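You operate a simulated robot arm through the tools that you are given. There is no shell and no other tool. Be economical: measure what you need, move in short steps, check, and stop when the job is done.

You are at the controls of a simulated robot arm. One attempt, no reset.

JOB
Uncover the tube and press its ring at depth 4, then at 6.
Fine: the tube in the slide of the green press; lid into the red CAPS bin; leave the slide under the press and the depth at 6.
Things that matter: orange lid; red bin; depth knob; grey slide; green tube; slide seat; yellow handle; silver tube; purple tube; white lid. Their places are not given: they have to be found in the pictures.

It is judged by the outcome, as a careful person would: the job done as asked, and still so three seconds after it is handed in. It fails if anything else is knocked over, pushed out of place, dropped, spilled or broken. A push-on lid holds only when it is set on centred and level and pressed home; a screw cap is set on level and turned clockwise until tight.

ROBOT AND FRAMES
A 6-joint arm with a two-finger parallel gripper, fixed in place. Base frame: the origin is at the foot of the arm, x ahead of it, y to its left, z up. Units: m, rad, N and s.
With the tool pointing down near the work surface it reaches from about 0.24 to 0.64 m from the base axis. Its first joint turns from -1.152 to 1.152 rad. Payload 2.7 kg.
The TCP is the grasp point between the finger pads, 0.023 m short of the fingertips. In the tool frame z runs along the fingers and y along their closing line. Largest opening 0.094 m; finger width 0.038, thickness 0.01; the body of the gripper, 0.054 by 0.096 m, starts 0.039 m behind the TCP.
Orientation is that of the tool frame in the base frame, as a unit quaternion [x, y, z, w]. With the fingers straight down and closing along the base's y, the tool's x points along the base's -x, its y along +y and its z along -z.

CONTROLS
- The arm moves only by the tool step_arm. Its argument "increments" is text: rows parted by semicolons, each of 7 numbers parted by spaces: the shift along the tool's x, y, z in m, then the turn, a rotation vector about the tool's x, y, z in degrees, then the finger opening in m, from 0 to 0.094. In form: x y z rx ry rz jaw; .... A call has 1 to 20 rows; each row shifts and turns the commanded pose from where the row before left it, along the tool's axes as they then stand. A row lasts 0.2 s, in which the tool goes at most 0.05 m and 0.15 rad; a call with a longer step from one row to the next is refused whole, and so is a gripper value outside its range. A pose out of reach is approached as far as the arm can. The call stops where the force on the tool passes 50 N (or 10 N more than at its start, if that is more) or the arm is blocked; 0.2 s more then pass. Each finger travels about 0.045 m/s and halts on what it meets, pressing with about 24 N; the grip force reading is that of the motor and also rises with nothing between the fingers. The clock runs only during rows and for 0.2 s after the last one: add rows that do not move to give the fingers time. It gives the time, the measured TCP pose, the force on the tool (base axes), the opening and the grip force at its end, in the units of the frame above (readings bear some noise).
- Cameras (640 x 400 px; columns grow to the right, rows downward): "scene" is fixed at [0.0953, -0.4527, 1.4066]; the picture's right is [0.54, -0.84, 0.00], its down [-0.47, -0.30, -0.83] and it looks along [0.70, 0.44, -0.56] (base axes); focal length 284 px, centre (320, 200). "wrist" rides on the gripper at [0.086, 0.016, -0.075] in the tool frame; the picture's right is [-0.18, 0.98, 0.00], its down [-0.58, -0.11, -0.81] and it looks along [-0.79, -0.15, 0.59] (tool axes); focal length 243 px, centre (320, 200).
- camera(camera): a new picture of that camera. It takes no simulated time.
- probe_pixels(camera, pixels): for up to 12 pixels [column, row] of the newest picture of that camera ("zoom" is the newest enlarged one), the place [x, y, z] in the base frame of the surface seen there, good to about 0.002 m. It takes no simulated time.
- inspect(camera, box): a new picture of the part [left, top, right, bottom] of that camera's present view, enlarged. It takes no simulated time.
- sign_off(): hands the job in; it is judged then, once.

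Keep the steps short. Do not move on a guess: measure, check each grasp and each placing, and mend mistakes. In all there are 80 turns and 34 pictures (those below and enlarged ones count). Leave the gripper open and the arm clear of the work at the hand-in unless told otherwise, and finish with a single line.

The tools are called after "Call:" as a command line: name --argument value ..., lists and objects as JSON in quotes. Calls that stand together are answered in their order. step_arm: Moves the arm, as the interface text tells. Its arguments: {"type":"object","properties":{"increments":{"type":"string"}},"required":["increments"]} The other tools are called the same way: camera (camera) takes a picture; probe_pixels (camera, pixels) gives the place of the surface under pixels of a picture; inspect (camera, box) takes an enlarged picture of a part of a camera's view; sign_off () hands the job in.

At the start:

```text
clock: 0.0
position: [0.356, -0.0468, 1.257]
tcp_rot: [0.0, 1.0, 0.0, 0.001]
force: [-0.6, 0.1, 0.0]
opening: 0.0943
gripper_force: 0.0
```

scene: 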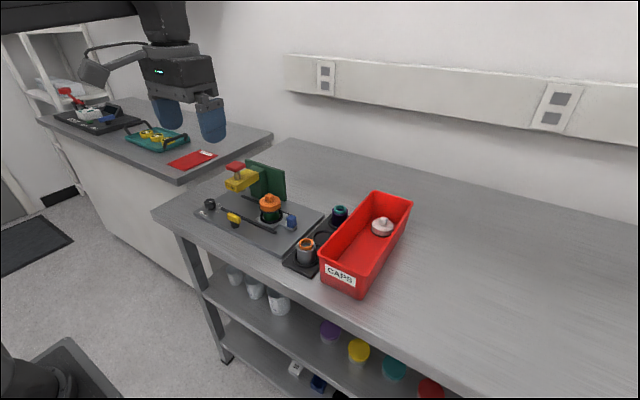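
wrist: 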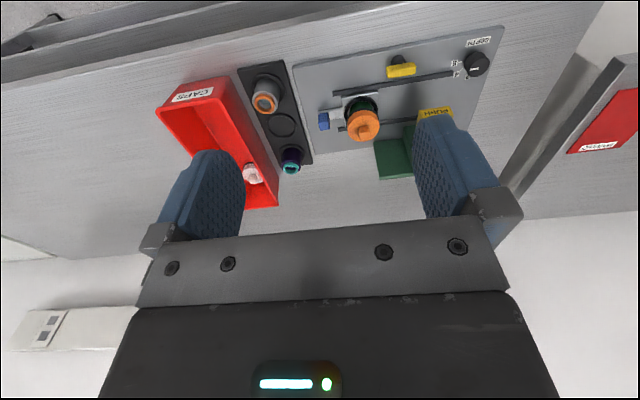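

I start by looking closer at the press area and the bin in both cameras.

Call:
inspect --camera "scene" --box '[180, 150, 340, 270]'

Call:
inspect --camera "wrist" --box '[290, 20, 510, 190]'

```text
3.33 times, centred on (260, 210) of scene
```

zoom: 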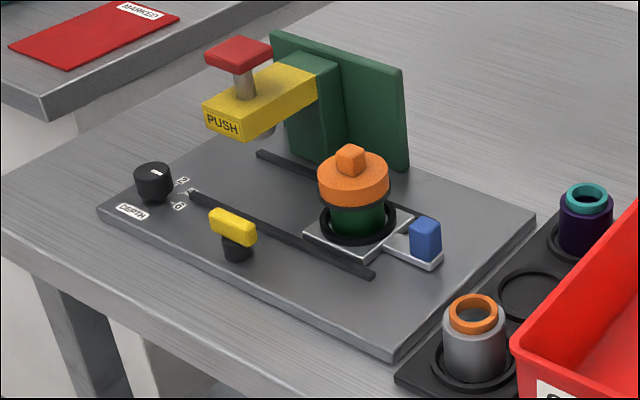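

```text
2.35 times, centred on (400, 105) of wrist
```

zoom: 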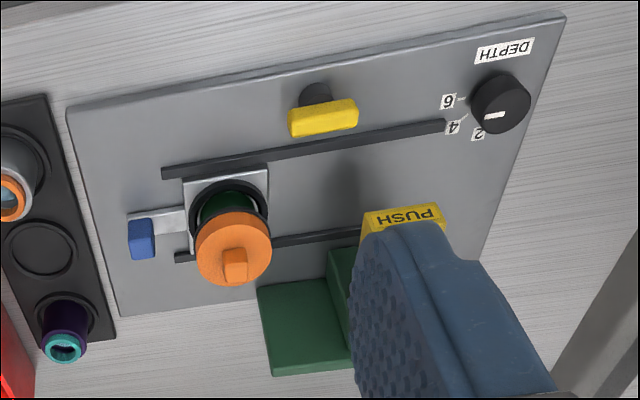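

The orange lid sits on the green tube in the slide. The blue block looks like the slide's pull, and the yellow bar sits on a black post. The depth knob points near 2. I'll probe these points in the newest zoom (wrist).

Call:
probe_pixels --camera "zoom" --pixels '[[235, 262], [232, 235], [322, 118], [345, 108], [300, 125], [142, 238], [500, 95], [494, 115], [448, 101], [453, 127], [478, 134], [400, 215]]'

Call:
inspect --camera "scene" --box '[190, 155, 310, 245]'

```text
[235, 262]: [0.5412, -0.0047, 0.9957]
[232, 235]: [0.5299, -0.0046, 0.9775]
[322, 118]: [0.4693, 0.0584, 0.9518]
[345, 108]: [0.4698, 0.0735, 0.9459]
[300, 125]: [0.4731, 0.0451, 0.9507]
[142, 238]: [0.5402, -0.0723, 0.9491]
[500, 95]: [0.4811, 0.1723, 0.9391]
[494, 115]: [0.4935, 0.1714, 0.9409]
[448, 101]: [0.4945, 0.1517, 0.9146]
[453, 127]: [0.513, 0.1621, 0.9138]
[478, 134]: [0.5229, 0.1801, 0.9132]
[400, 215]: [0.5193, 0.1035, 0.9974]
```

```text
4.44 times, centred on (250, 200) of scene
```

zoom: 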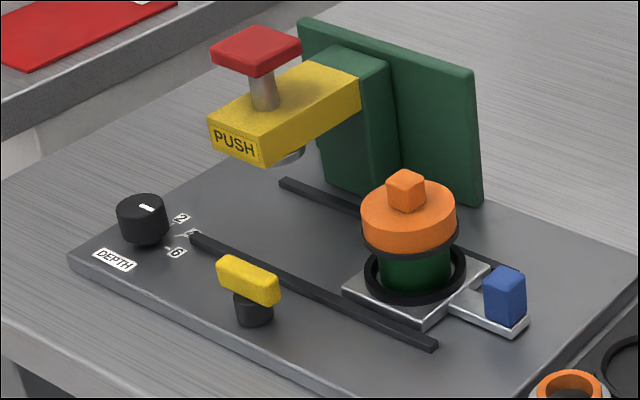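

Call:
probe_pixels --camera "zoom" --pixels '[[405, 180], [405, 202], [385, 215], [440, 210], [420, 255], [500, 280], [508, 305], [260, 40], [235, 130], [142, 205], [148, 208], [290, 158]]'

Call:
probe_pixels --camera "scene" --pixels '[[306, 243], [305, 256], [322, 238], [340, 212], [330, 255], [360, 297], [376, 193], [411, 202], [383, 226], [360, 250], [355, 270], [270, 215]]'

Call:
probe_pixels --camera "zoom" --pixels '[[225, 265], [270, 288], [250, 275], [253, 310], [300, 60], [212, 45], [255, 65], [265, 90], [180, 217], [187, 233], [176, 252], [435, 320]]'

```text
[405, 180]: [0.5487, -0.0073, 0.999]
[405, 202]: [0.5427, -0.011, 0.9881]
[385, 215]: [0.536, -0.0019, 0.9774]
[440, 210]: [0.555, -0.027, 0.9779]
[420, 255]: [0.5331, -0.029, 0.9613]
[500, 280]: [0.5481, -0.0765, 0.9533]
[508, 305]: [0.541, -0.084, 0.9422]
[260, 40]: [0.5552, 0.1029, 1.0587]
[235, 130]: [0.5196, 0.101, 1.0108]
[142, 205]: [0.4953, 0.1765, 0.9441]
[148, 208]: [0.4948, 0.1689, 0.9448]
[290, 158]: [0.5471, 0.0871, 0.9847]
```

```text
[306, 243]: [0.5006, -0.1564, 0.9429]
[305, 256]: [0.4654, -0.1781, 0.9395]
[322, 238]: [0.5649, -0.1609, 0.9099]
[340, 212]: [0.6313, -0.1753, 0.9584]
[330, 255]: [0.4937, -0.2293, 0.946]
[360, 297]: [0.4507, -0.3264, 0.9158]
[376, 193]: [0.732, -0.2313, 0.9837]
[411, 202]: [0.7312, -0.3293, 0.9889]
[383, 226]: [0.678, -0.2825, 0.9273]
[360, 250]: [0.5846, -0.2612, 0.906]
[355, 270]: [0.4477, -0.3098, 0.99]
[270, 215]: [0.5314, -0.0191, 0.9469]
```

```text
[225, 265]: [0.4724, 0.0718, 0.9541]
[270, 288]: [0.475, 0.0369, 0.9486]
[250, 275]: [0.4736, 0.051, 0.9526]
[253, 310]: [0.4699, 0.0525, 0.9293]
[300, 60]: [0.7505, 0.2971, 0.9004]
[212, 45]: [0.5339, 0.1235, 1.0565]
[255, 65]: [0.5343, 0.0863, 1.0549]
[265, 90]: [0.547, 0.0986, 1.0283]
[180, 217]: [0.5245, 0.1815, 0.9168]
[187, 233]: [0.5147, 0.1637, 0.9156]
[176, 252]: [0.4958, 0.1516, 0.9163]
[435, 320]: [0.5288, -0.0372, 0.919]
```

Next I bring the gripper nearer, still well above everything, to see the lid, handle and knob better from the wrist.

Call:
step_arm --increments "-0.02 0.01 0.03 0 0 0 0.08;-0.02 0.01 0.03 0 0 0 0.08;-0.02 0.01 0.03 0 0 0 0.08;-0.02 0.01 0.03 0 0 0 0.08;0 0 0 0 0 0 0.08"

Call:
camera --camera "wrist"

```text
clock: 1.2
position: [0.4365, -0.0067, 1.1366]
tcp_rot: [0.0, 1.0, 0.001, 0.0]
force: [-0.4, 0.2, 1.3]
opening: 0.0799
gripper_force: 0.1
```

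```text
28 pictures are left
```

wrist: 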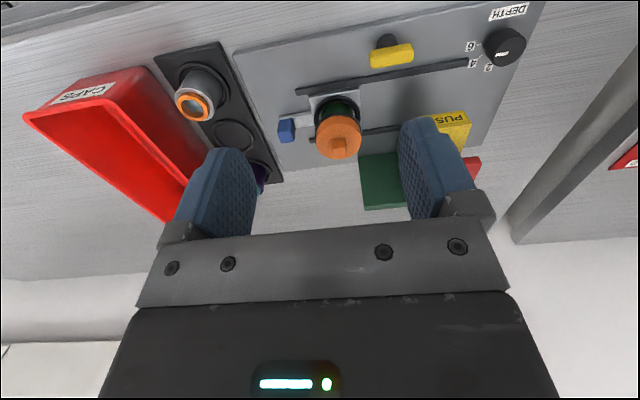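

Call:
inspect --camera "wrist" --box '[270, 20, 420, 170]'

```text
2.67 times, centred on (345, 95) of wrist
```

zoom: 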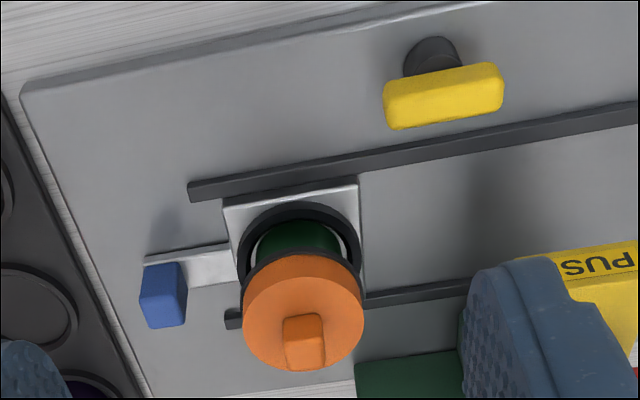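

Call:
probe_pixels --camera "zoom" --pixels '[[248, 310], [360, 310], [302, 290], [300, 325], [288, 330], [322, 330], [303, 350], [303, 268], [300, 235], [148, 290], [180, 285], [290, 362]]'

```text
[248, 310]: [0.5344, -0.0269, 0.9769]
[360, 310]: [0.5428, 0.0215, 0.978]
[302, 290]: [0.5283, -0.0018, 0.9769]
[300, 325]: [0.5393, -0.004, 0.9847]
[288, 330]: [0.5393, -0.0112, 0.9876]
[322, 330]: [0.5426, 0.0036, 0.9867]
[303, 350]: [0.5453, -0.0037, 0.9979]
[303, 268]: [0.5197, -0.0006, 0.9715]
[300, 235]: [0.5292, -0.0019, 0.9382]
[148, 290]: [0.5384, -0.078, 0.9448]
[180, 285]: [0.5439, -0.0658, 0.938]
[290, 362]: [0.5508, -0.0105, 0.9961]
```

Lid: disc about 0.050 across, z 0.961–0.978, centre about (0.546, -0.004). I move above it at opening 0.08 and part way down.

Call:
step_arm --increments "-0.0275 0.0005 0.01 0 0 0 0.08;-0.0275 0.0005 0.01 0 0 0 0.08;-0.0275 0.0005 0.01 0 0 0 0.08;-0.027 0.0005 0.01 0 0 0 0.08;0 0 0.04 0 0 0 0.08;0 0 0 0 0 0 0.08"

Call:
camera --camera "wrist"

Call:
inspect --camera "scene" --box '[200, 130, 340, 240]'

```text
clock: 2.6
position: [0.5443, -0.0049, 1.0566]
tcp_rot: [0.0, 1.0, -0.001, 0.0]
force: [-0.3, 0.6, 0.4]
opening: 0.0798
gripper_force: 0.1
```

```text
26 pictures are left
```

wrist: 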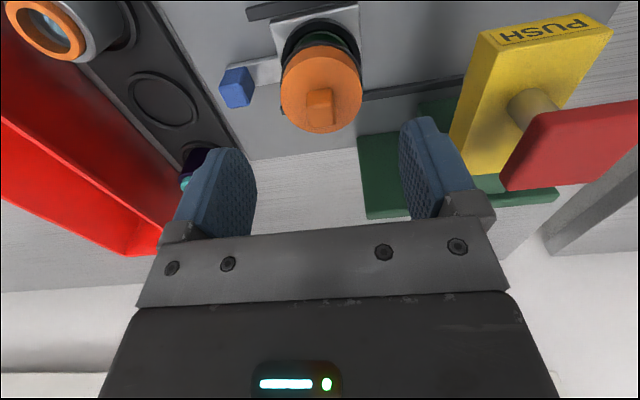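

```text
3.64 times, centred on (270, 185) of scene
```

zoom: 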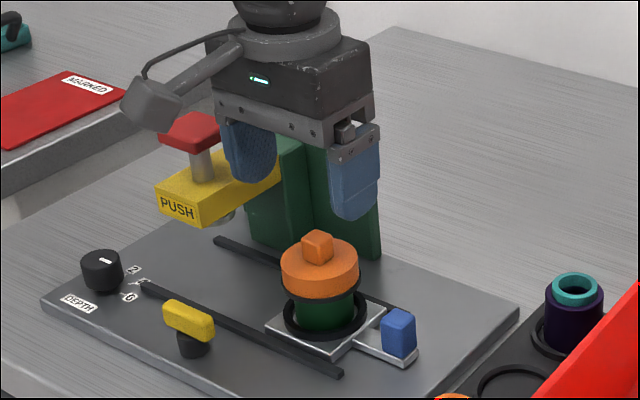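

Call:
probe_pixels --camera "wrist" --pixels '[[284, 90], [359, 90], [318, 50], [320, 125], [308, 92], [334, 97], [318, 93], [380, 170], [455, 120], [235, 90], [272, 20], [320, 132]]'

```text
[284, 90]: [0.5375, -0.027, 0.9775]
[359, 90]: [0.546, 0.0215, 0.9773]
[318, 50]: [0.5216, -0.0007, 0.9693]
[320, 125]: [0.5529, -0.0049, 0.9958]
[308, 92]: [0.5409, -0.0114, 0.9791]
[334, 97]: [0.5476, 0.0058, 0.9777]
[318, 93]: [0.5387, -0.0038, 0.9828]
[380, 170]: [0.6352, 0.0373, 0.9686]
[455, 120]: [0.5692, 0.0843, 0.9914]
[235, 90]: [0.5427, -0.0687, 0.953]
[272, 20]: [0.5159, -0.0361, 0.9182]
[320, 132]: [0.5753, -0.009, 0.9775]
```

Centre of lid about (0.548, -0.004). I lower straight over the disc to TCP z 0.988 (tips at 0.965), then close.

Call:
step_arm --increments "-0.0035 0.001 0.02 0 0 0 0.08;0 0 0.025 0 0 0 0.08;0 0 0.0236 0 0 0 0.08;0 0 0 0 0 0 0.06;0 0 0 0 0 0 0.045;0 0 0 0 0 0 0.045;0 0 0 0 0 0 0.045"

Call:
inspect --camera "scene" --box '[200, 150, 340, 260]'

```text
clock: 4.2
position: [0.5486, -0.0035, 0.9892]
tcp_rot: [0.0, 1.0, 0.0, 0.0]
force: [-0.2, 0.0, 0.7]
opening: 0.0545
gripper_force: 23.9
```

```text
3.64 times, centred on (270, 205) of scene
```

zoom: 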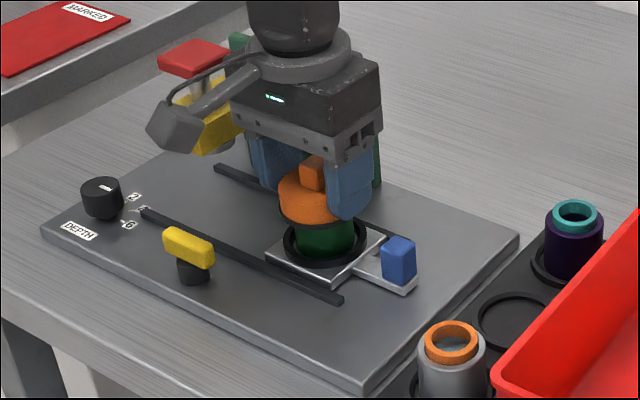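

The lid is gripped (0.0545, 24 N). I test by lifting a few millimetres and reading the force.

Call:
step_arm --increments "0 0 -0.002 0 0 0 0.045;0 0 -0.002 0 0 0 0.045;0 0 0 0 0 0 0.045"

Call:
inspect --camera "scene" --box '[230, 170, 310, 230]'

```text
clock: 5.0
position: [0.5474, -0.0035, 0.9937]
tcp_rot: [0.0, 1.0, 0.0, 0.0]
force: [0.2, 0.2, -0.4]
opening: 0.0546
gripper_force: 24.4
```

```text
6.67 times, centred on (270, 200) of scene
```

zoom: 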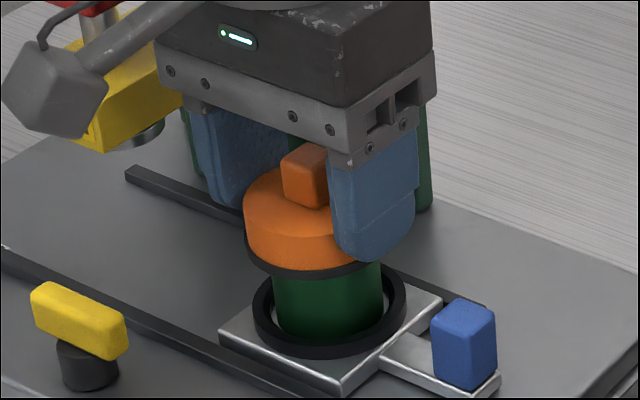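

No resistance. I can't yet tell whether the tube came with it, so I lift 6 mm more and look again.

Call:
step_arm --increments "0 0 -0.003 0 0 0 0.045;0 0 -0.003 0 0 0 0.045;0 0 0 0 0 0 0.045"

Call:
inspect --camera "scene" --box '[230, 170, 310, 230]'

```text
clock: 5.8
position: [0.5493, -0.0032, 0.9992]
tcp_rot: [-0.001, 1.0, 0.0, 0.0]
force: [-0.7, -0.2, -0.4]
opening: 0.0547
gripper_force: 23.8
```

```text
6.67 times, centred on (270, 200) of scene
```

zoom: 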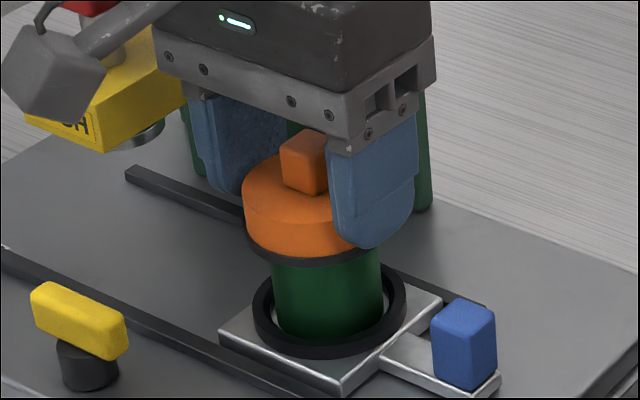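

Call:
step_arm --increments "0 0 -0.004 0 0 0 0.045;0 0 -0.004 0 0 0 0.045;0 0 0 0 0 0 0.045"

Call:
inspect --camera "scene" --box '[230, 170, 310, 230]'

```text
clock: 6.6
position: [0.5481, -0.0033, 1.0079]
tcp_rot: [0.0, 1.0, -0.001, 0.001]
force: [-0.3, 0.3, 0.6]
opening: 0.0547
gripper_force: 23.7
```

```text
6.67 times, centred on (270, 200) of scene
```

zoom: 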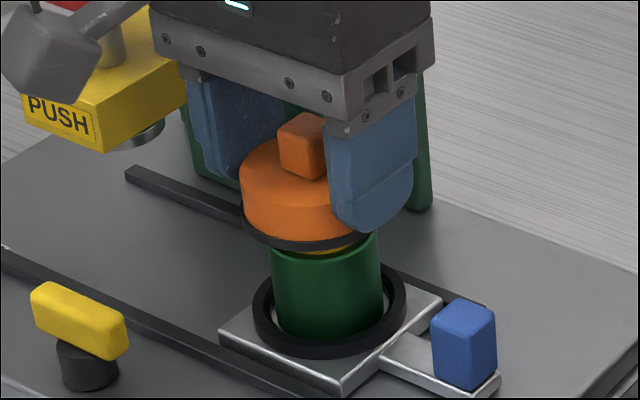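

The lid came off alone, showing a yellow ring on the green tube, which stays in its seat. I lift it clear and carry it over the red bin (target about (0.53, -0.278)), high above all.

Call:
step_arm --increments "0 0 -0.03 0 0 0 0.045;0 0 -0.035 0 0 0 0.045;0 0 -0.035 0 0 0 0.045;0.0023 -0.034 0 0 0 0 0.045;0.0023 -0.034 0 0 0 0 0.045;0.0023 -0.034 0 0 0 0 0.045;0.0023 -0.034 0 0 0 0 0.045;0.0023 -0.034 0 0 0 0 0.045;0.0023 -0.034 0 0 0 0 0.045;0.0023 -0.034 0 0 0 0 0.045;0.0023 -0.038 0 0 0 0 0.045;0 0 0 0 0 0 0.045"

Call:
step_arm --increments "0 0 0 0 0 8.2 0.045;0 0 0 0 0 8.2 0.045;0 0 0 0 0 8.2 0.045;0 0 0 0 0 8.2 0.045;0 0 0 0 0 8.2 0.045;0 0 0 0 0 8.2 0.045;0 0 0 0 0 8.2 0.045;0 0 0 0 0 8.2 0.045;0 0 0 0 0 8.2 0.045;0 0 0 0 0 8.2 0.045;0 0 0 0 0 8 0.045;0 0 0 0 0 0 0.045"

Call:
camera --camera "scene"

```text
clock: 9.2
position: [0.5302, -0.2802, 1.1067]
tcp_rot: [0.0, 1.0, 0.0, 0.0]
force: [-0.3, 0.5, -0.3]
opening: 0.0545
gripper_force: 23.8
```

```text
clock: 11.8
position: [0.5312, -0.279, 1.1065]
tcp_rot: [0.708, 0.706, -0.001, 0.001]
force: [0.6, -0.4, 0.6]
opening: 0.0547
gripper_force: 23.6
```

```text
20 pictures are left
```

scene: 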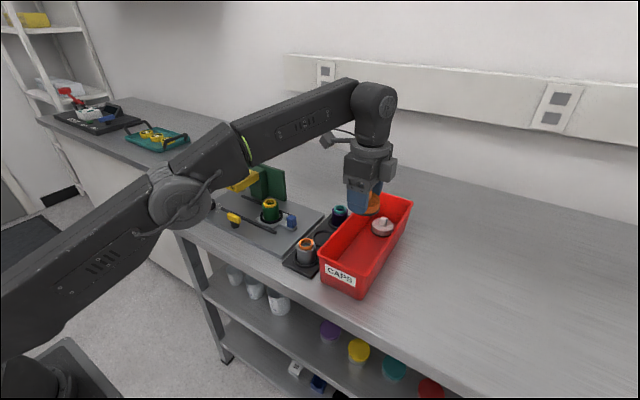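

The tool is turned and over the bin. I check the bin walls' places and take a wrist zoom-free probe.

Call:
probe_pixels --camera "scene" --pixels '[[340, 237], [345, 229], [350, 237], [352, 255], [375, 258], [385, 250], [388, 240], [383, 230], [383, 220], [370, 205], [362, 262], [370, 245]]'

```text
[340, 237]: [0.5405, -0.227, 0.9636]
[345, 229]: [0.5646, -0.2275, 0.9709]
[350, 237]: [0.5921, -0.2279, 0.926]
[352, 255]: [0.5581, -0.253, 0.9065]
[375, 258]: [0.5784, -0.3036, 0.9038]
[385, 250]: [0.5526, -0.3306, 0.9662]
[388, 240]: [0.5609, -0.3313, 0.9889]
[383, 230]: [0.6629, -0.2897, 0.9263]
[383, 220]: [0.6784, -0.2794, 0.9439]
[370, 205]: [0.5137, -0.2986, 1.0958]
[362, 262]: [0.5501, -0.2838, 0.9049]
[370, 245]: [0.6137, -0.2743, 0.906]
```

Bin interior y -0.227 to -0.331, floor 0.905; the tool is centred. I lower to near the floor.

Call:
step_arm --increments "0 0 0.035 0 0 0 0.045;0 0 0.035 0 0 0 0.045;0 0 0.035 0 0 0 0.045;0 0 0.03 0 0 0 0.045;0 0 0.02 0 0 0 0.045;0 0 0.006 0 0 0 0.045;0 0 0 0 0 0 0.045"

Call:
inspect --camera "scene" --box '[300, 110, 440, 300]'

```text
clock: 13.4
position: [0.5309, -0.2795, 0.946]
tcp_rot: [0.707, 0.707, 0.0, 0.0]
force: [-1.5, 0.6, 0.0]
opening: 0.0548
gripper_force: 24.1
```

```text
2.11 times, centred on (370, 205) of scene
```

zoom: 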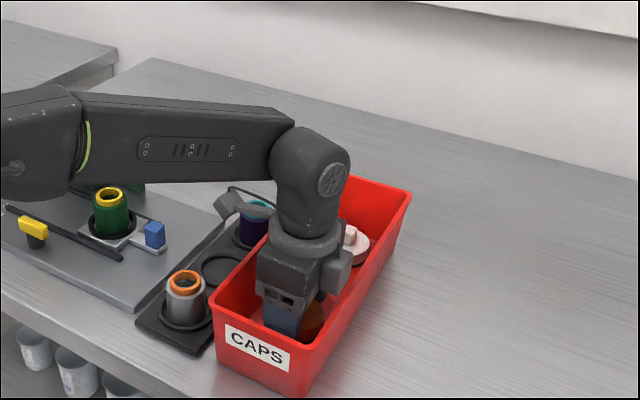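

Camera mount clears the purple tube; force is near zero. I go down in 2–3 mm steps to contact.

Call:
step_arm --increments "0 0 0.003 0 0 0 0.045;0 0 0.002 0 0 0 0.045;0 0 0.002 0 0 0 0.045;0 0 0 0 0 0 0.045"

```text
clock: 14.4
position: [0.5291, -0.2802, 0.9398]
tcp_rot: [0.707, 0.707, 0.0, 0.0]
force: [-0.2, 0.4, 0.3]
opening: 0.0541
gripper_force: 23.6
```

Call:
step_arm --increments "0 0 0.0015 0 0 0 0.045;0 0 0.0015 0 0 0 0.045;0 0 0.0015 0 0 0 0.045;0 0 0 0 0 0 0.045"

```text
clock: 15.4
position: [0.5301, -0.2788, 0.9334]
tcp_rot: [0.707, 0.707, -0.001, 0.0]
force: [0.3, 0.2, 0.7]
opening: 0.0546
gripper_force: 24.5
```

Still no contact; fingertips at 0.910, floor about 0.905. Two more small steps, then open.

Call:
step_arm --increments "0 0 0.0015 0 0 0 0.045;0 0 0.0015 0 0 0 0.045;0 0 0 0 0 0 0.045"

```text
clock: 16.2
position: [0.5302, -0.2803, 0.9329]
tcp_rot: [0.708, 0.707, 0.0, 0.002]
force: [-6.8, 2.3, 22.1]
opening: 0.0548
gripper_force: 23.3
```

Contact with the floor (22 N). I ease up 1 mm, open, and lift out.

Call:
step_arm --increments "0 0 -0.002 0 0 0 0.045;0 0 0 0 0 0 0.06;0 0 0 0 0 0 0.072;0 0 0 0 0 0 0.072;0 0 -0.02 0 0 0 0.072;0 0 -0.04 0 0 0 0.072;0 0 -0.04 0 0 0 0.072;0 0 -0.04 0 0 0 0.072;0 0 -0.04 0 0 0 0.072;0 0 0 0 0 0 0.072"

Call:
inspect --camera "scene" --box '[190, 150, 430, 300]'

```text
clock: 18.4
position: [0.5307, -0.2807, 1.1122]
tcp_rot: [0.707, 0.707, 0.0, 0.0]
force: [0.0, 0.4, 0.2]
opening: 0.0721
gripper_force: 0.0
```

```text
2.67 times, centred on (310, 225) of scene
```

zoom: 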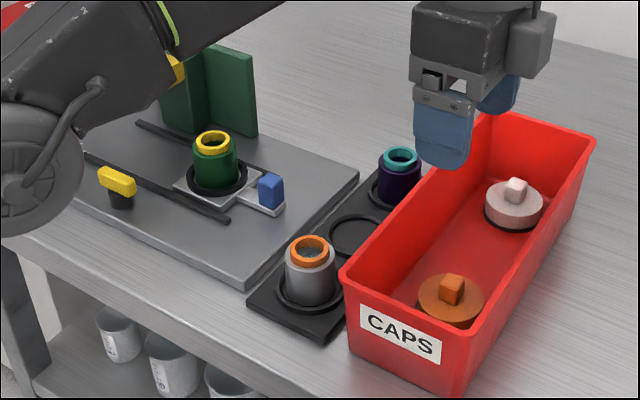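

The orange lid lies flat in the bin beside the white one, nothing disturbed. Next: the depth knob. I turn the tool back and travel high over to the knob at about (0.487, 0.173).

Call:
step_arm --increments "0 0 -0.01 0 0 -8.2 0.072;0 0 -0.01 0 0 -8.2 0.072;0 0 -0.01 0 0 -8.2 0.072;0 0 -0.01 0 0 -8.2 0.072;0 0 0 0 0 -8.2 0.072;0 0 0 0 0 -8.2 0.072;0 0 0 0 0 -8.2 0.072;0 0 0 0 0 -8.2 0.072;0 0 0 0 0 -8.2 0.072;0 0 0 0 0 -8.2 0.072;0 0 0 0 0 -8 0.072;0 0 0 0 0 0 0.072"

Call:
step_arm --increments "0.0045 0.045 0 0 0 0 0.072;0.0045 0.045 0 0 0 0 0.072;0.0045 0.045 0 0 0 0 0.072;0.0045 0.045 0 0 0 0 0.072;0.0045 0.045 0 0 0 0 0.072;0.0045 0.045 0 0 0 0 0.072;0.0045 0.045 0 0 0 0 0.072;0.0045 0.045 0 0 0 0 0.072;0.0045 0.045 0 0 0 0 0.072;0.0045 0.045 0 0 0 0 0.072;0 0 0.04 0 0 0 0.072;0 0 0.03 0 0 0 0.072;0 0 0 0 0 0 0.072"

Call:
camera --camera "wrist"

```text
clock: 21.0
position: [0.5168, -0.2728, 1.1469]
tcp_rot: [-0.001, 1.0, 0.0, 0.0]
force: [-0.3, 0.4, -0.2]
opening: 0.0721
gripper_force: 0.0
out of reach, approached as far as the arm can: row 1, 2, 4
```

```text
clock: 23.8
position: [0.4735, 0.1753, 1.077]
tcp_rot: [0.0, 1.0, 0.0, 0.0]
force: [0.1, 1.3, 0.1]
opening: 0.0717
gripper_force: 0.0
```

```text
17 pictures are left
```

wrist: 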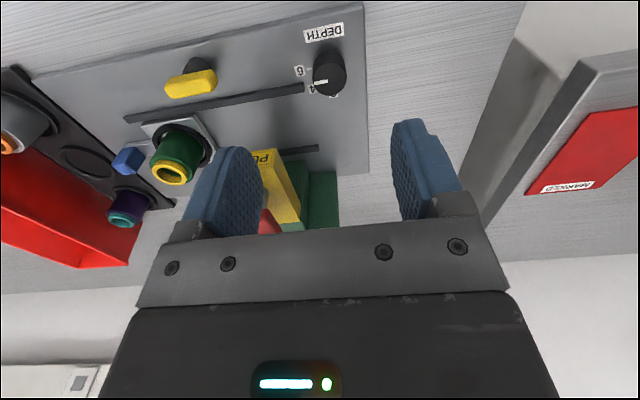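

Call:
inspect --camera "wrist" --box '[280, 20, 370, 110]'

```text
4.44 times, centred on (325, 65) of wrist
```

zoom: 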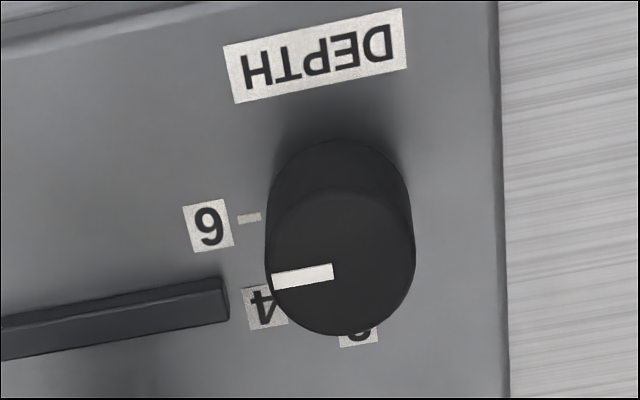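

The white mark needs measuring against the labels. I probe the mark ends, the knob's rim and the ticks.

Call:
probe_pixels --camera "zoom" --pixels '[[276, 282], [330, 271], [305, 276], [272, 250], [412, 250], [340, 190], [340, 331], [342, 262], [250, 218], [209, 226], [264, 307], [358, 338]]'

```text
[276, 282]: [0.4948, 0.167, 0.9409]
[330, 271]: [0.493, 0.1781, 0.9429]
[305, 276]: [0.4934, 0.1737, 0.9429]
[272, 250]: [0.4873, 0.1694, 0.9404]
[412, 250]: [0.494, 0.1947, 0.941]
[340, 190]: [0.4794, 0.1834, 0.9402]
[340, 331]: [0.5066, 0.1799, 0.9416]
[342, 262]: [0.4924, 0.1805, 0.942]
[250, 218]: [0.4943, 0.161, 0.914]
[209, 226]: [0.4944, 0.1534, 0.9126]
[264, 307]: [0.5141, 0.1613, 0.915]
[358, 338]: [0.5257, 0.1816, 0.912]
```

Knob centre about (0.493, 0.181), top z 0.942. The labels lie at 0° (2), -44° (4), -87° (6) and the mark at about -86°, so it stands at 6 now. I need +43° from above (tool z -43°) for 4. I align over it and lower.

Call:
step_arm --increments "-0.0195 0.0057 0.02 0 0 0 0.06;0 0 0.03 0 0 0 0.055;0 0 0.03 0 0 0 0.055;0 0 0.025 0 0 0 0.055;0 0 0.012 0 0 0 0.055;0 0 0.010 0 0 0 0.055;0 0 0 0 0 0 0.055"

Call:
inspect --camera "scene" --box '[160, 130, 300, 250]'

```text
clock: 25.4
position: [0.4924, 0.1819, 0.9499]
tcp_rot: [0.0, 1.0, 0.0, 0.0]
force: [0.3, 0.4, -0.1]
opening: 0.055
gripper_force: 0.0
```

```text
3.33 times, centred on (230, 190) of scene
```

zoom: 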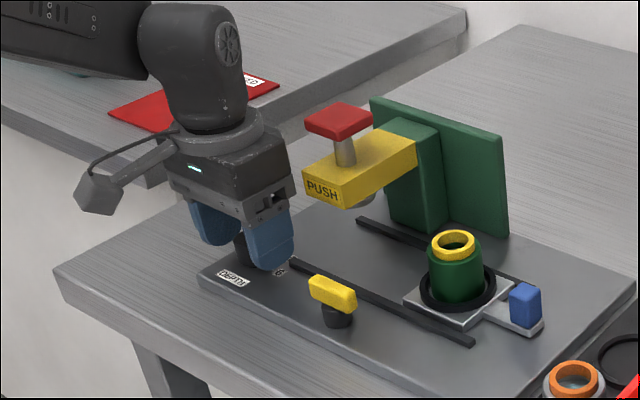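

The fingers straddle the knob without touching. I close and turn it by -43° about tool z.

Call:
step_arm --increments "0 0 0 0 0 0 0.04;0 0 0 0 0 0 0.02;0 0 0 0 0 0 0.02;0 0 0 0 0 0 0.02;0 0 0 0 0 -7.2 0.02;0 0 0 0 0 -7.2 0.02;0 0 0 0 0 -7.2 0.02;0 0 0 0 0 -7.2 0.02;0 0 0 0 0 -7.2 0.02;0 0 0 0 0 -7.2 0.02;0 0 0 0 0 0 0.02"

```text
clock: 27.8
position: [0.4924, 0.1783, 0.9499]
tcp_rot: [-0.366, 0.93, -0.003, -0.001]
force: [-0.9, -35.2, -3.8]
opening: 0.0292
gripper_force: 44.4
```

The knob turned 43° with it, but the side force shows I gripped about 3.5 mm off centre (knob y is nearer 0.178). I open and rise to check.

Call:
step_arm --increments "0 0 0 0 0 0 0.035;0 0 0 0 0 0 0.055;0 0 0 0 0 0 0.055;0 0 -0.03 0 0 0 0.055;0 0 -0.04 0 0 0 0.055;0 0 -0.04 0 0 0 0.055;0 0 0 0 0 0 0.055"

Call:
camera --camera "wrist"

```text
clock: 29.4
position: [0.4909, 0.1826, 1.0611]
tcp_rot: [-0.368, 0.93, 0.0, 0.0]
force: [1.1, -0.1, 0.7]
opening: 0.0551
gripper_force: 0.0
```

```text
14 pictures are left
```

wrist: 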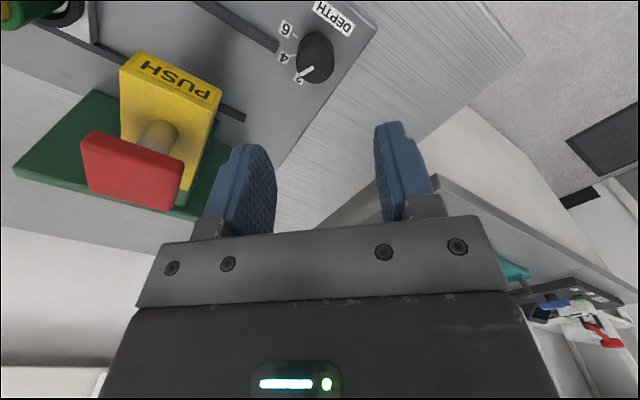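

Call:
probe_pixels --camera "wrist" --pixels '[[301, 76], [312, 66], [306, 71], [298, 60], [333, 58], [313, 48], [315, 80], [284, 57], [287, 29], [299, 79], [314, 60], [293, 52]]'

Call:
inspect --camera "wrist" --box '[270, 10, 350, 90]'

```text
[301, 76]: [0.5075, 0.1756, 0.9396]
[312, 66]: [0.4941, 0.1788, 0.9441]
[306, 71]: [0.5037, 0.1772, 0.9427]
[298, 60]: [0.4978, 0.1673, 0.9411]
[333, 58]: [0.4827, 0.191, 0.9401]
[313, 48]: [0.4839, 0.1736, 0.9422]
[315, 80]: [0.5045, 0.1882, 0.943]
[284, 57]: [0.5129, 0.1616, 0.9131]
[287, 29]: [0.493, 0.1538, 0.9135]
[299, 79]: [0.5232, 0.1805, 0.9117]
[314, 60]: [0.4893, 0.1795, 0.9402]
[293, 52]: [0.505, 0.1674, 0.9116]
```

```text
5.00 times, centred on (310, 50) of wrist
```

zoom: 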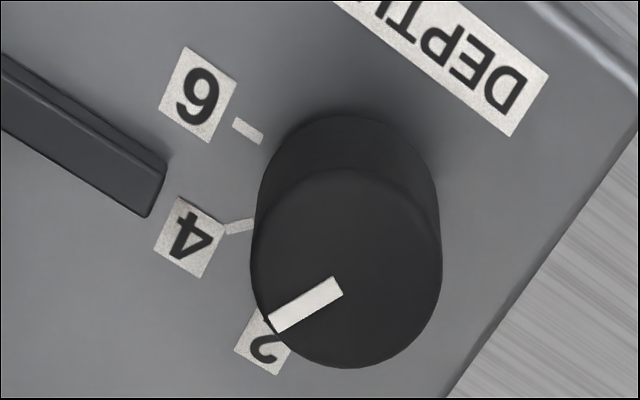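

Call:
probe_pixels --camera "zoom" --pixels '[[274, 324], [336, 284], [290, 314], [320, 295], [254, 262], [440, 262], [345, 172], [345, 365], [240, 228], [247, 130], [190, 237], [197, 95]]'

```text
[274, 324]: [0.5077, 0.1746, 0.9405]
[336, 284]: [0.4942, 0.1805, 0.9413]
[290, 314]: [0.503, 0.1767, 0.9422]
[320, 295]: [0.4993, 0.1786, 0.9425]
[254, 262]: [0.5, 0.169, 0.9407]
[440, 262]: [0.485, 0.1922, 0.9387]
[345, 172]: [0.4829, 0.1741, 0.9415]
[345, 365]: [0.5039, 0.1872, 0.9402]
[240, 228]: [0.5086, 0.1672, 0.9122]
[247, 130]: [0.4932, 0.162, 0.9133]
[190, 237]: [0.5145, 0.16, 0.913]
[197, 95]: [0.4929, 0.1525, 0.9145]
```

The mark now sits at about -23°, past 4 (about -42°): it overshot by ~20°, probably dragged by the off-centre grip. I re-grip without turning first, to read the side force and find the true centre.

Call:
step_arm --increments "0 0 0.04 0 0 0 0.055;0 0 0.04 0 0 0 0.055;0 0 0.021 0 0 0 0.055;0 0 0.01 0 0 0 0.055;0 0 0 0 0 0 0.045;0 0 0 0 0 0 0.036;0 0 0 0 0 0 0.034;0 0 0 0 0 0 0.034"

Call:
step_arm --increments "0 0 0 0 0 0 0.031;0 0 0 0 0 0 0.029;0 0 0 0 0 0 0.027;0 0 0 0 0 0 0.026;0 0 0 0 0 0 0.026"

```text
clock: 31.2
position: [0.4914, 0.1812, 0.9496]
tcp_rot: [-0.368, 0.93, 0.0, 0.0]
force: [4.1, -3.6, -2.9]
opening: 0.0364
gripper_force: 2.4
```

```text
clock: 32.4
position: [0.4927, 0.1806, 0.9494]
tcp_rot: [-0.368, 0.93, 0.0, 0.0]
force: [12.9, -14.3, -6.6]
opening: 0.0344
gripper_force: 9.8
```

One finger touches first at opening 0.036 and pushes the tool along -tool y: the knob lies about 3.5 mm toward -tool y. I open slightly, shift by that, and close again.

Call:
step_arm --increments "0 0 0 0 0 0 0.045;0 0 0 0 0 0 0.045;0 -0.0036 0 0 0 0 0.045;0 0 0 0 0 0 0.036;0 0 0 0 0 0 0.03;0 0 0 0 0 0 0.026;0 0 0 0 0 0 0.026;0 0 0 0 0 0 0.026"

```text
clock: 34.2
position: [0.4953, 0.1785, 0.9491]
tcp_rot: [-0.368, 0.93, 0.0, 0.0]
force: [1.7, -0.7, 0.4]
opening: 0.0294
gripper_force: 44.4
```

Now centred (side force nearly 0). I turn back +18° about tool z, release gently, rise and look.

Call:
step_arm --increments "0 0 0 0 0 6 0.026;0 0 0 0 0 6 0.026;0 0 0 0 0 6 0.026;0 0 0 0 0 0 0.026"

Call:
step_arm --increments "0 0 0 0 0 0 0.04;0 0 0 0 0 0 0.055;0 0 0 0 0 0 0.055;0 0 -0.03 0 0 0 0.055;0 0 -0.04 0 0 0 0.055;0 0 -0.04 0 0 0 0.055;0 0 0 0 0 0 0.055"

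Call:
inspect --camera "wrist" --box '[270, 10, 350, 90]'

```text
clock: 35.2
position: [0.4927, 0.1798, 0.9478]
tcp_rot: [-0.218, 0.976, -0.001, 0.0]
force: [3.2, 0.8, -0.8]
opening: 0.0295
gripper_force: 44.9
```

```text
clock: 36.8
position: [0.4939, 0.1783, 1.0585]
tcp_rot: [-0.218, 0.976, 0.0, 0.0]
force: [-0.3, -0.4, -0.2]
opening: 0.055
gripper_force: 0.1
```

```text
5.00 times, centred on (310, 50) of wrist
```

zoom: 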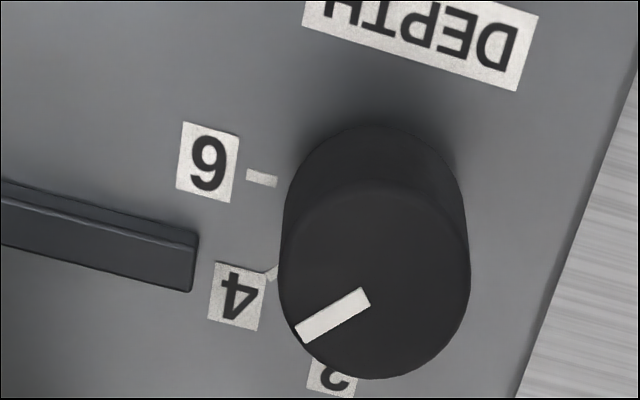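

Call:
probe_pixels --camera "zoom" --pixels '[[302, 334], [364, 296], [318, 325], [348, 307], [281, 280], [469, 280], [375, 186], [375, 378], [273, 272], [262, 180], [238, 296], [208, 162]]'

```text
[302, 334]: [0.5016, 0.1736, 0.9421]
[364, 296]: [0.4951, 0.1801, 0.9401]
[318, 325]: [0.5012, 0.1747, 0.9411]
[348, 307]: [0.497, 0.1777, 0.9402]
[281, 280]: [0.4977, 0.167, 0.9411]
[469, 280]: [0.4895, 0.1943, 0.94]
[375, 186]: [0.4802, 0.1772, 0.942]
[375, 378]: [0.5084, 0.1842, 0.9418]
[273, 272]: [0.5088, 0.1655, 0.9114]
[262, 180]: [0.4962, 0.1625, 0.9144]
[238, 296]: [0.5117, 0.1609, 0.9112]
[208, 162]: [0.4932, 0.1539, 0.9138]
```

The mark now lies at about -43° on the 4 tick. Knob at 4. Next the slide: I rise, turn the tool so the fingers close along x with the camera on the far side from the press, and go above the blue block at about (0.545, -0.075).

Call:
step_arm --increments "0 0 -0.03 0 0 0 0.055;0 0 -0.035 0 0 0 0.055;0 0 0 0 0 -8.2 0.055;0 0 0 0 0 -8.2 0.055;0 0 0 0 0 -8.2 0.055;0 0 0 0 0 -8.2 0.055;0 0 0 0 0 -8.2 0.055;0 0 0 0 0 -8.2 0.055;0 0 0 0 0 -8.2 0.055;0 0 0 0 0 -7.5 0.055;0 0 0 0 0 0 0.055"

Call:
step_arm --increments "0.042 -0.0085 0 0 0 0 0.055;0.042 -0.0085 0 0 0 0 0.055;0.042 -0.0085 0 0 0 0 0.055;0.042 -0.0085 0 0 0 0 0.055;0.042 -0.0085 0 0 0 0 0.055;0.042 -0.0085 0 0 0 0 0.055;0 0 0.04 0 0 0 0.055;0 0 0.03 0 0 0 0.055;0 0 0 0 0 0 0.055"

Call:
camera --camera "wrist"

```text
clock: 39.2
position: [0.4929, 0.1793, 1.1232]
tcp_rot: [0.708, -0.706, 0.0, 0.0]
force: [0.7, -0.2, 0.3]
opening: 0.0548
gripper_force: 0.0
```

```text
clock: 41.2
position: [0.5467, -0.0721, 1.053]
tcp_rot: [0.707, -0.707, 0.0, 0.0]
force: [0.1, 0.3, 0.0]
opening: 0.055
gripper_force: 0.1
```

```text
11 pictures are left
```

wrist: 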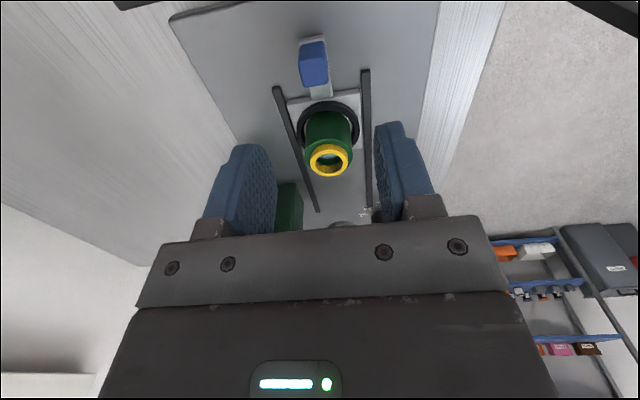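

Call:
probe_pixels --camera "wrist" --pixels '[[313, 60], [300, 60], [327, 60], [312, 47], [313, 82], [290, 105], [366, 100], [328, 160], [330, 128], [300, 45], [325, 45], [341, 223]]'

```text
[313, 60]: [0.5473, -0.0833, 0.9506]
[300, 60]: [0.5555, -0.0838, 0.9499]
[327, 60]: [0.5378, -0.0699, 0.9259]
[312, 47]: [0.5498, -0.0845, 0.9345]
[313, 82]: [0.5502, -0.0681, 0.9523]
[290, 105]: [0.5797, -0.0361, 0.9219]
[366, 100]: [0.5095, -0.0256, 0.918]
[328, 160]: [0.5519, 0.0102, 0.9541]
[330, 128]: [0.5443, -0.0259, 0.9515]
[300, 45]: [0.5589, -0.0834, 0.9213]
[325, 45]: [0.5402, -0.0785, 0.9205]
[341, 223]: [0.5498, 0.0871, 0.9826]
```

Blue block: x 0.540–0.556, y -0.085 to -0.067, top 0.952. I lower around it (tips at 0.927) and close gradually.

Call:
step_arm --increments "0.004 -0.0013 0.03 0 0 0 0.055;0 0 0.03 0 0 0 0.055;0 0 0.025 0 0 0 0.055;0 0 0.018 0 0 0 0.055;0 0 0 0 0 0 0.045;0 0 0 0 0 0 0.035;0 0 0 0 0 0 0.026;0 0 0 0 0 0 0.026"

Call:
step_arm --increments "0 0 0 0 0 0 0.022;0 0 0 0 0 0 0.019;0 0 0 0 0 0 0.017;0 0 0 0 0 0 0.016;0 0 0 0 0 0 0.016"

```text
clock: 43.0
position: [0.547, -0.0759, 0.9513]
tcp_rot: [0.708, -0.706, 0.0, 0.0]
force: [1.0, -0.6, 0.2]
opening: 0.0262
gripper_force: 0.2
```

```text
clock: 44.2
position: [0.5469, -0.0761, 0.9516]
tcp_rot: [0.707, -0.707, 0.001, 0.0]
force: [18.7, -0.8, -4.5]
opening: 0.0244
gripper_force: 8.8
```

Same one-sided touch as before: I open a bit, shift 3.8 mm along -tool y, and close again.

Call:
step_arm --increments "0 0 0 0 0 0 0.034;0 0 0 0 0 0 0.034;0 -0.0038 0 0 0 0 0.034;0 0 0 0 0 0 0.026;0 0 0 0 0 0 0.02;0 0 0 0 0 0 0.016;0 0 0 0 0 0 0.016;0 0 0 0 0 0 0.016"

```text
clock: 46.0
position: [0.5498, -0.0773, 0.9499]
tcp_rot: [0.708, -0.706, -0.001, 0.0]
force: [-12.7, 0.8, 2.5]
opening: 0.0199
gripper_force: 45.0
```

Firm grip; slight side force means ~1.2 mm over. I correct that and try a first 8 mm of slide travel toward the press (+y).

Call:
step_arm --increments "0 0.0012 0 0 0 0 0.016;-0.002 0 0 0 0 0 0.016;-0.003 0 0 0 0 0 0.016;-0.003 0 0 0 0 0 0.016;0 0 0 0 0 0 0.016"

Call:
inspect --camera "scene" --box '[180, 120, 340, 250]'

```text
clock: 47.2
position: [0.5506, -0.068, 0.951]
tcp_rot: [0.707, -0.707, 0.001, -0.001]
force: [11.1, -1.1, -5.9]
opening: 0.0199
gripper_force: 44.8
```

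```text
3.08 times, centred on (260, 185) of scene
```

zoom: 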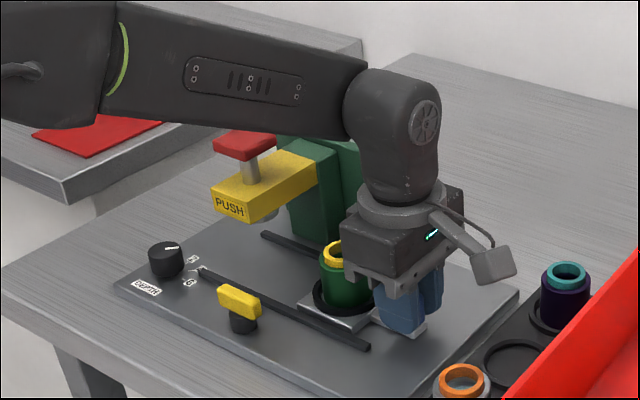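

The slide moves freely with the tube. I go on 60 mm in small steps.

Call:
step_arm --increments "-0.005 -0.0007 0 0 0 0 0.016;-0.005 0 0 0 0 0 0.016;-0.005 0 0 0 0 0 0.016;-0.005 0 0 0 0 0 0.016;-0.005 0 0 0 0 0 0.016;-0.005 0 0 0 0 0 0.016;-0.005 0 0 0 0 0 0.016;-0.005 0 0 0 0 0 0.016;-0.005 0 0 0 0 0 0.016;-0.005 0 0 0 0 0 0.016;-0.005 0 0 0 0 0 0.016;-0.005 0 0 0 0 0 0.016;0 0 0 0 0 0 0.016"

```text
clock: 50.0
position: [0.5496, -0.0083, 0.9504]
tcp_rot: [0.708, -0.706, 0.001, 0.0]
force: [11.1, 0.6, -7.9]
opening: 0.0198
gripper_force: 45.0
```

Call:
step_arm --increments "-0.005 -0.0006 0 0 0 0 0.016;-0.005 0 0 0 0 0 0.016;-0.005 0 0 0 0 0 0.016;-0.005 0 0 0 0 0 0.016;-0.005 0 0 0 0 0 0.016;-0.005 0 0 0 0 0 0.016;0 0 0 0 0 0 0.016"

Call:
inspect --camera "scene" --box '[180, 130, 300, 240]'

```text
clock: 51.6
position: [0.5491, 0.0197, 0.9514]
tcp_rot: [0.708, -0.706, 0.0, -0.001]
force: [4.0, -0.6, -6.2]
opening: 0.0198
gripper_force: 44.7
```

```text
3.64 times, centred on (240, 185) of scene
```

zoom: 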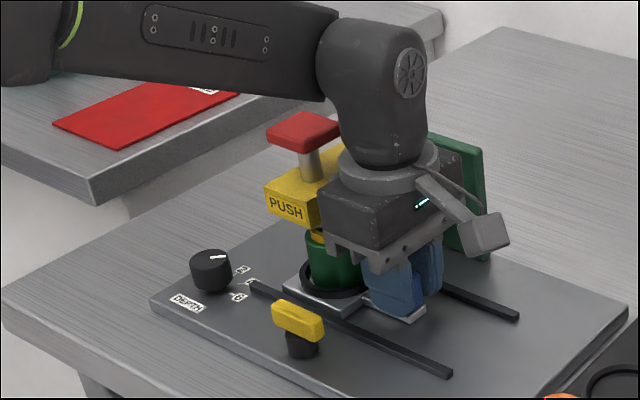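

Tube is nearly under the plunger (tube y about 0.092, plunger about 0.104). I go on in 2 mm steps, watching for a stop.

Call:
step_arm --increments "-0.002 0 0 0 0 0 0.016;-0.002 0 0 0 0 0 0.016;-0.002 0 0 0 0 0 0.016;-0.002 0 0 0 0 0 0.016;-0.002 0 0 0 0 0 0.016;0 0 0 0 0 0 0.016"

```text
clock: 53.0
position: [0.5497, 0.031, 0.951]
tcp_rot: [0.708, -0.707, 0.0, 0.0]
force: [-4.1, 1.9, -4.4]
opening: 0.0201
gripper_force: 45.0
```

Call:
step_arm --increments "-0.0015 0 0 0 0 0 0.016;-0.0015 0 0 0 0 0 0.016;0 0 0 0 0 0 0.016"

```text
clock: 53.8
position: [0.5505, 0.0325, 0.9509]
tcp_rot: [0.707, -0.707, 0.0, 0.0]
force: [-5.7, -7.0, -4.8]
opening: 0.0198
gripper_force: 44.6
```

Call:
step_arm --increments "-0.001 0 0 0 0 0 0.016;-0.001 0 0 0 0 0 0.016;0 0 0 0 0 0 0.016"

```text
clock: 54.6
position: [0.5495, 0.0337, 0.9505]
tcp_rot: [-0.706, 0.708, 0.0, -0.002]
force: [-4.4, -23.8, -4.7]
opening: 0.0194
gripper_force: 45.4
```

Force rises to 24 N: the slide is at its end stop. I relieve the push, open, and rise straight up to look.

Call:
step_arm --increments "0.0015 0 0 0 0 0 0.016;0 0 0 0 0 0 0.03;0 0 0 0 0 0 0.04;0 0 0 0 0 0 0.04;0 0 -0.02 0 0 0 0.04;0.02 0 -0.03 0 0 0 0.04;0.03 0 -0.03 0 0 0 0.04;0.03 0 -0.03 0 0 0 0.04;0.03 0 0 0 0 0 0.04;0 0 0 0 0 0 0.04"

Call:
camera --camera "wrist"

Call:
inspect --camera "scene" --box '[180, 140, 300, 250]'

```text
clock: 56.8
position: [0.5499, -0.0757, 1.0609]
tcp_rot: [0.708, -0.707, -0.001, -0.001]
force: [-0.3, 0.1, 0.8]
opening: 0.0401
gripper_force: 0.1
```

```text
8 pictures are left
```

wrist: 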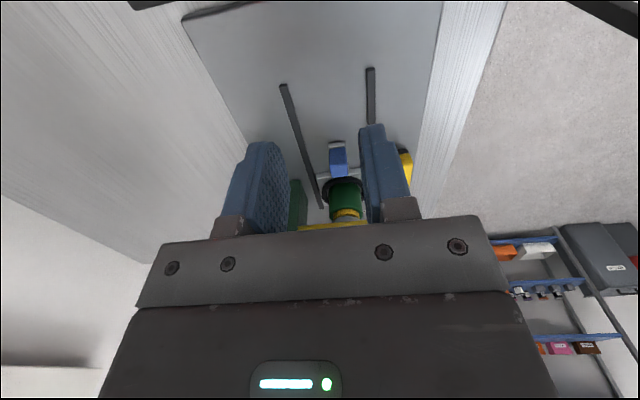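

```text
3.64 times, centred on (240, 195) of scene
```

zoom: 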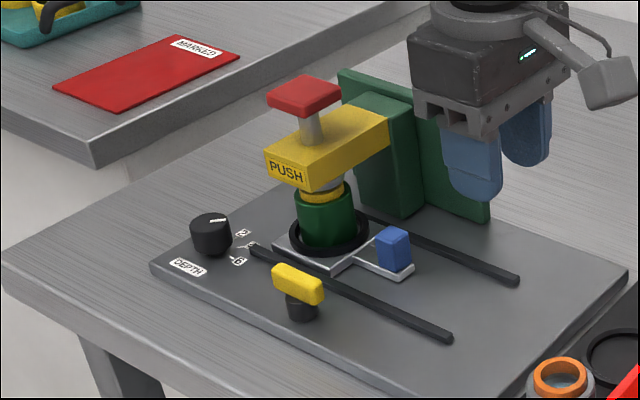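

The tube stands under the plunger. I measure the red button and plunger before pressing.

Call:
probe_pixels --camera "zoom" --pixels '[[305, 92], [272, 97], [338, 92], [305, 78], [300, 107], [325, 185], [325, 196], [310, 130], [393, 240], [305, 278], [316, 292], [218, 218]]'

```text
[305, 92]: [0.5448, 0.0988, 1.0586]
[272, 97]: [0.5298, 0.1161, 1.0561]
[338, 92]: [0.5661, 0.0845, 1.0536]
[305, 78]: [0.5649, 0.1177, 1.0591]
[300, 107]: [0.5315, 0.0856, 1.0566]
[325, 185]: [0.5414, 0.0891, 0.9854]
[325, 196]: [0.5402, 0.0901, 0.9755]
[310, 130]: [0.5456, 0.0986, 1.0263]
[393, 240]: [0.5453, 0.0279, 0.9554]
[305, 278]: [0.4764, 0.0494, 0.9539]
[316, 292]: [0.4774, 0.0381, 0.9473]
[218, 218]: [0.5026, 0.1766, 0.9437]
```

Button: x 0.530–0.568, y 0.084–0.120, top 1.059, centre (0.549, 0.102). I close the fingers, go above it, and lower to just over it.

Call:
step_arm --increments "0 0 -0.03 0 0 0 0.02;0 0 -0.035 0 0 0 0;-0.03 0 0 0 0 0 0;-0.037 0 0 0 0 0 0;-0.037 0 0 0 0 0 0;-0.037 0 0 0 0 0 0;-0.037 0 0 0 0 0 0;0 0 0.02 0 0 0 0;0 0 0.017 0 0 0 0;0 0 0 0 0 0 0"

Call:
inspect --camera "scene" --box '[180, 110, 300, 240]'

```text
clock: 59.0
position: [0.5508, 0.1036, 1.0881]
tcp_rot: [0.708, -0.706, 0.0, 0.0]
force: [0.1, -0.1, 0.4]
opening: 0.0
gripper_force: 24.3
```

```text
3.08 times, centred on (240, 175) of scene
```

zoom: 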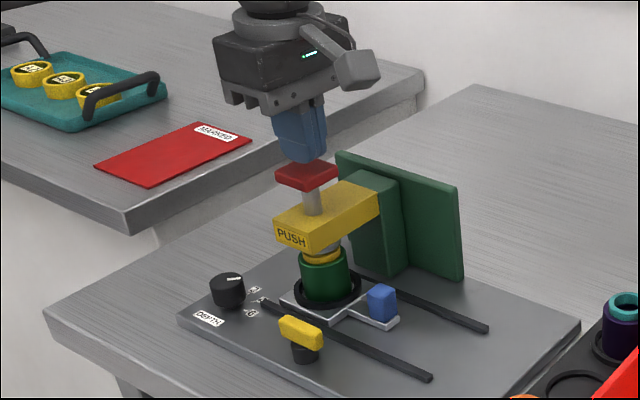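

The fingertips are right above the red button. I press down in 2 mm steps.

Call:
step_arm --increments "0 0 0.002 0 0 0 0;0 0 0.002 0 0 0 0;0 0 0.002 0 0 0 0;0 0 0.002 0 0 0 0;0 0 0.002 0 0 0 0;0 0 0 0 0 0 0"

```text
clock: 60.4
position: [0.5494, 0.1031, 1.0793]
tcp_rot: [0.708, -0.706, 0.0, 0.0]
force: [-0.8, 0.6, 1.0]
opening: 0.0002
gripper_force: 24.3
```

Call:
step_arm --increments "0 0 0.002 0 0 0 0;0 0 0.002 0 0 0 0;0 0 0.002 0 0 0 0;0 0 0 0 0 0 0"

```text
clock: 61.4
position: [0.5499, 0.1033, 1.0737]
tcp_rot: [0.707, -0.707, 0.001, -0.002]
force: [-3.0, 2.1, 7.5]
opening: 0.0
gripper_force: 23.8
```

Call:
step_arm --increments "0 0 0.002 0 0 0 0;0 0 0.002 0 0 0 0;0 0 0.002 0 0 0 0;0 0 0 0 0 0 0"

```text
clock: 62.4
position: [0.5491, 0.1026, 1.071]
tcp_rot: [0.708, -0.706, 0.001, -0.003]
force: [-4.4, 4.1, 30.4]
opening: 0.0003
gripper_force: 24.0
```

Force climbs to 30 N with little motion: nearing the depth stop. A bit more to be sure it is pressed fully.

Call:
step_arm --increments "0 0 0.0015 0 0 0 0;0 0 0.001 0 0 0 0;0 0 0 0 0 0 0"

Call:
inspect --camera "scene" --box '[200, 150, 280, 240]'

```text
clock: 63.2
position: [0.5495, 0.1019, 1.0702]
tcp_rot: [0.708, -0.706, 0.004, -0.005]
force: [-13.8, 0.8, 40.5]
opening: 0.0001
gripper_force: 23.6
```

```text
4.44 times, centred on (240, 195) of scene
```

zoom: 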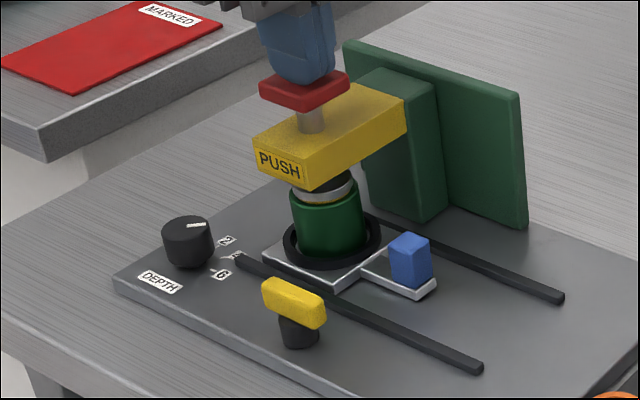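

Call:
step_arm --increments "0 0 0.0007 0 0 0 0;0 0 0 0 0 0 0;0 0 0 0 0 0 0;0 0 0 0 0 0 0"

```text
clock: 64.2
position: [0.5493, 0.1033, 1.0702]
tcp_rot: [0.709, -0.706, 0.003, -0.006]
force: [-13.1, -2.4, 42.4]
opening: 0.0
gripper_force: 24.2
```

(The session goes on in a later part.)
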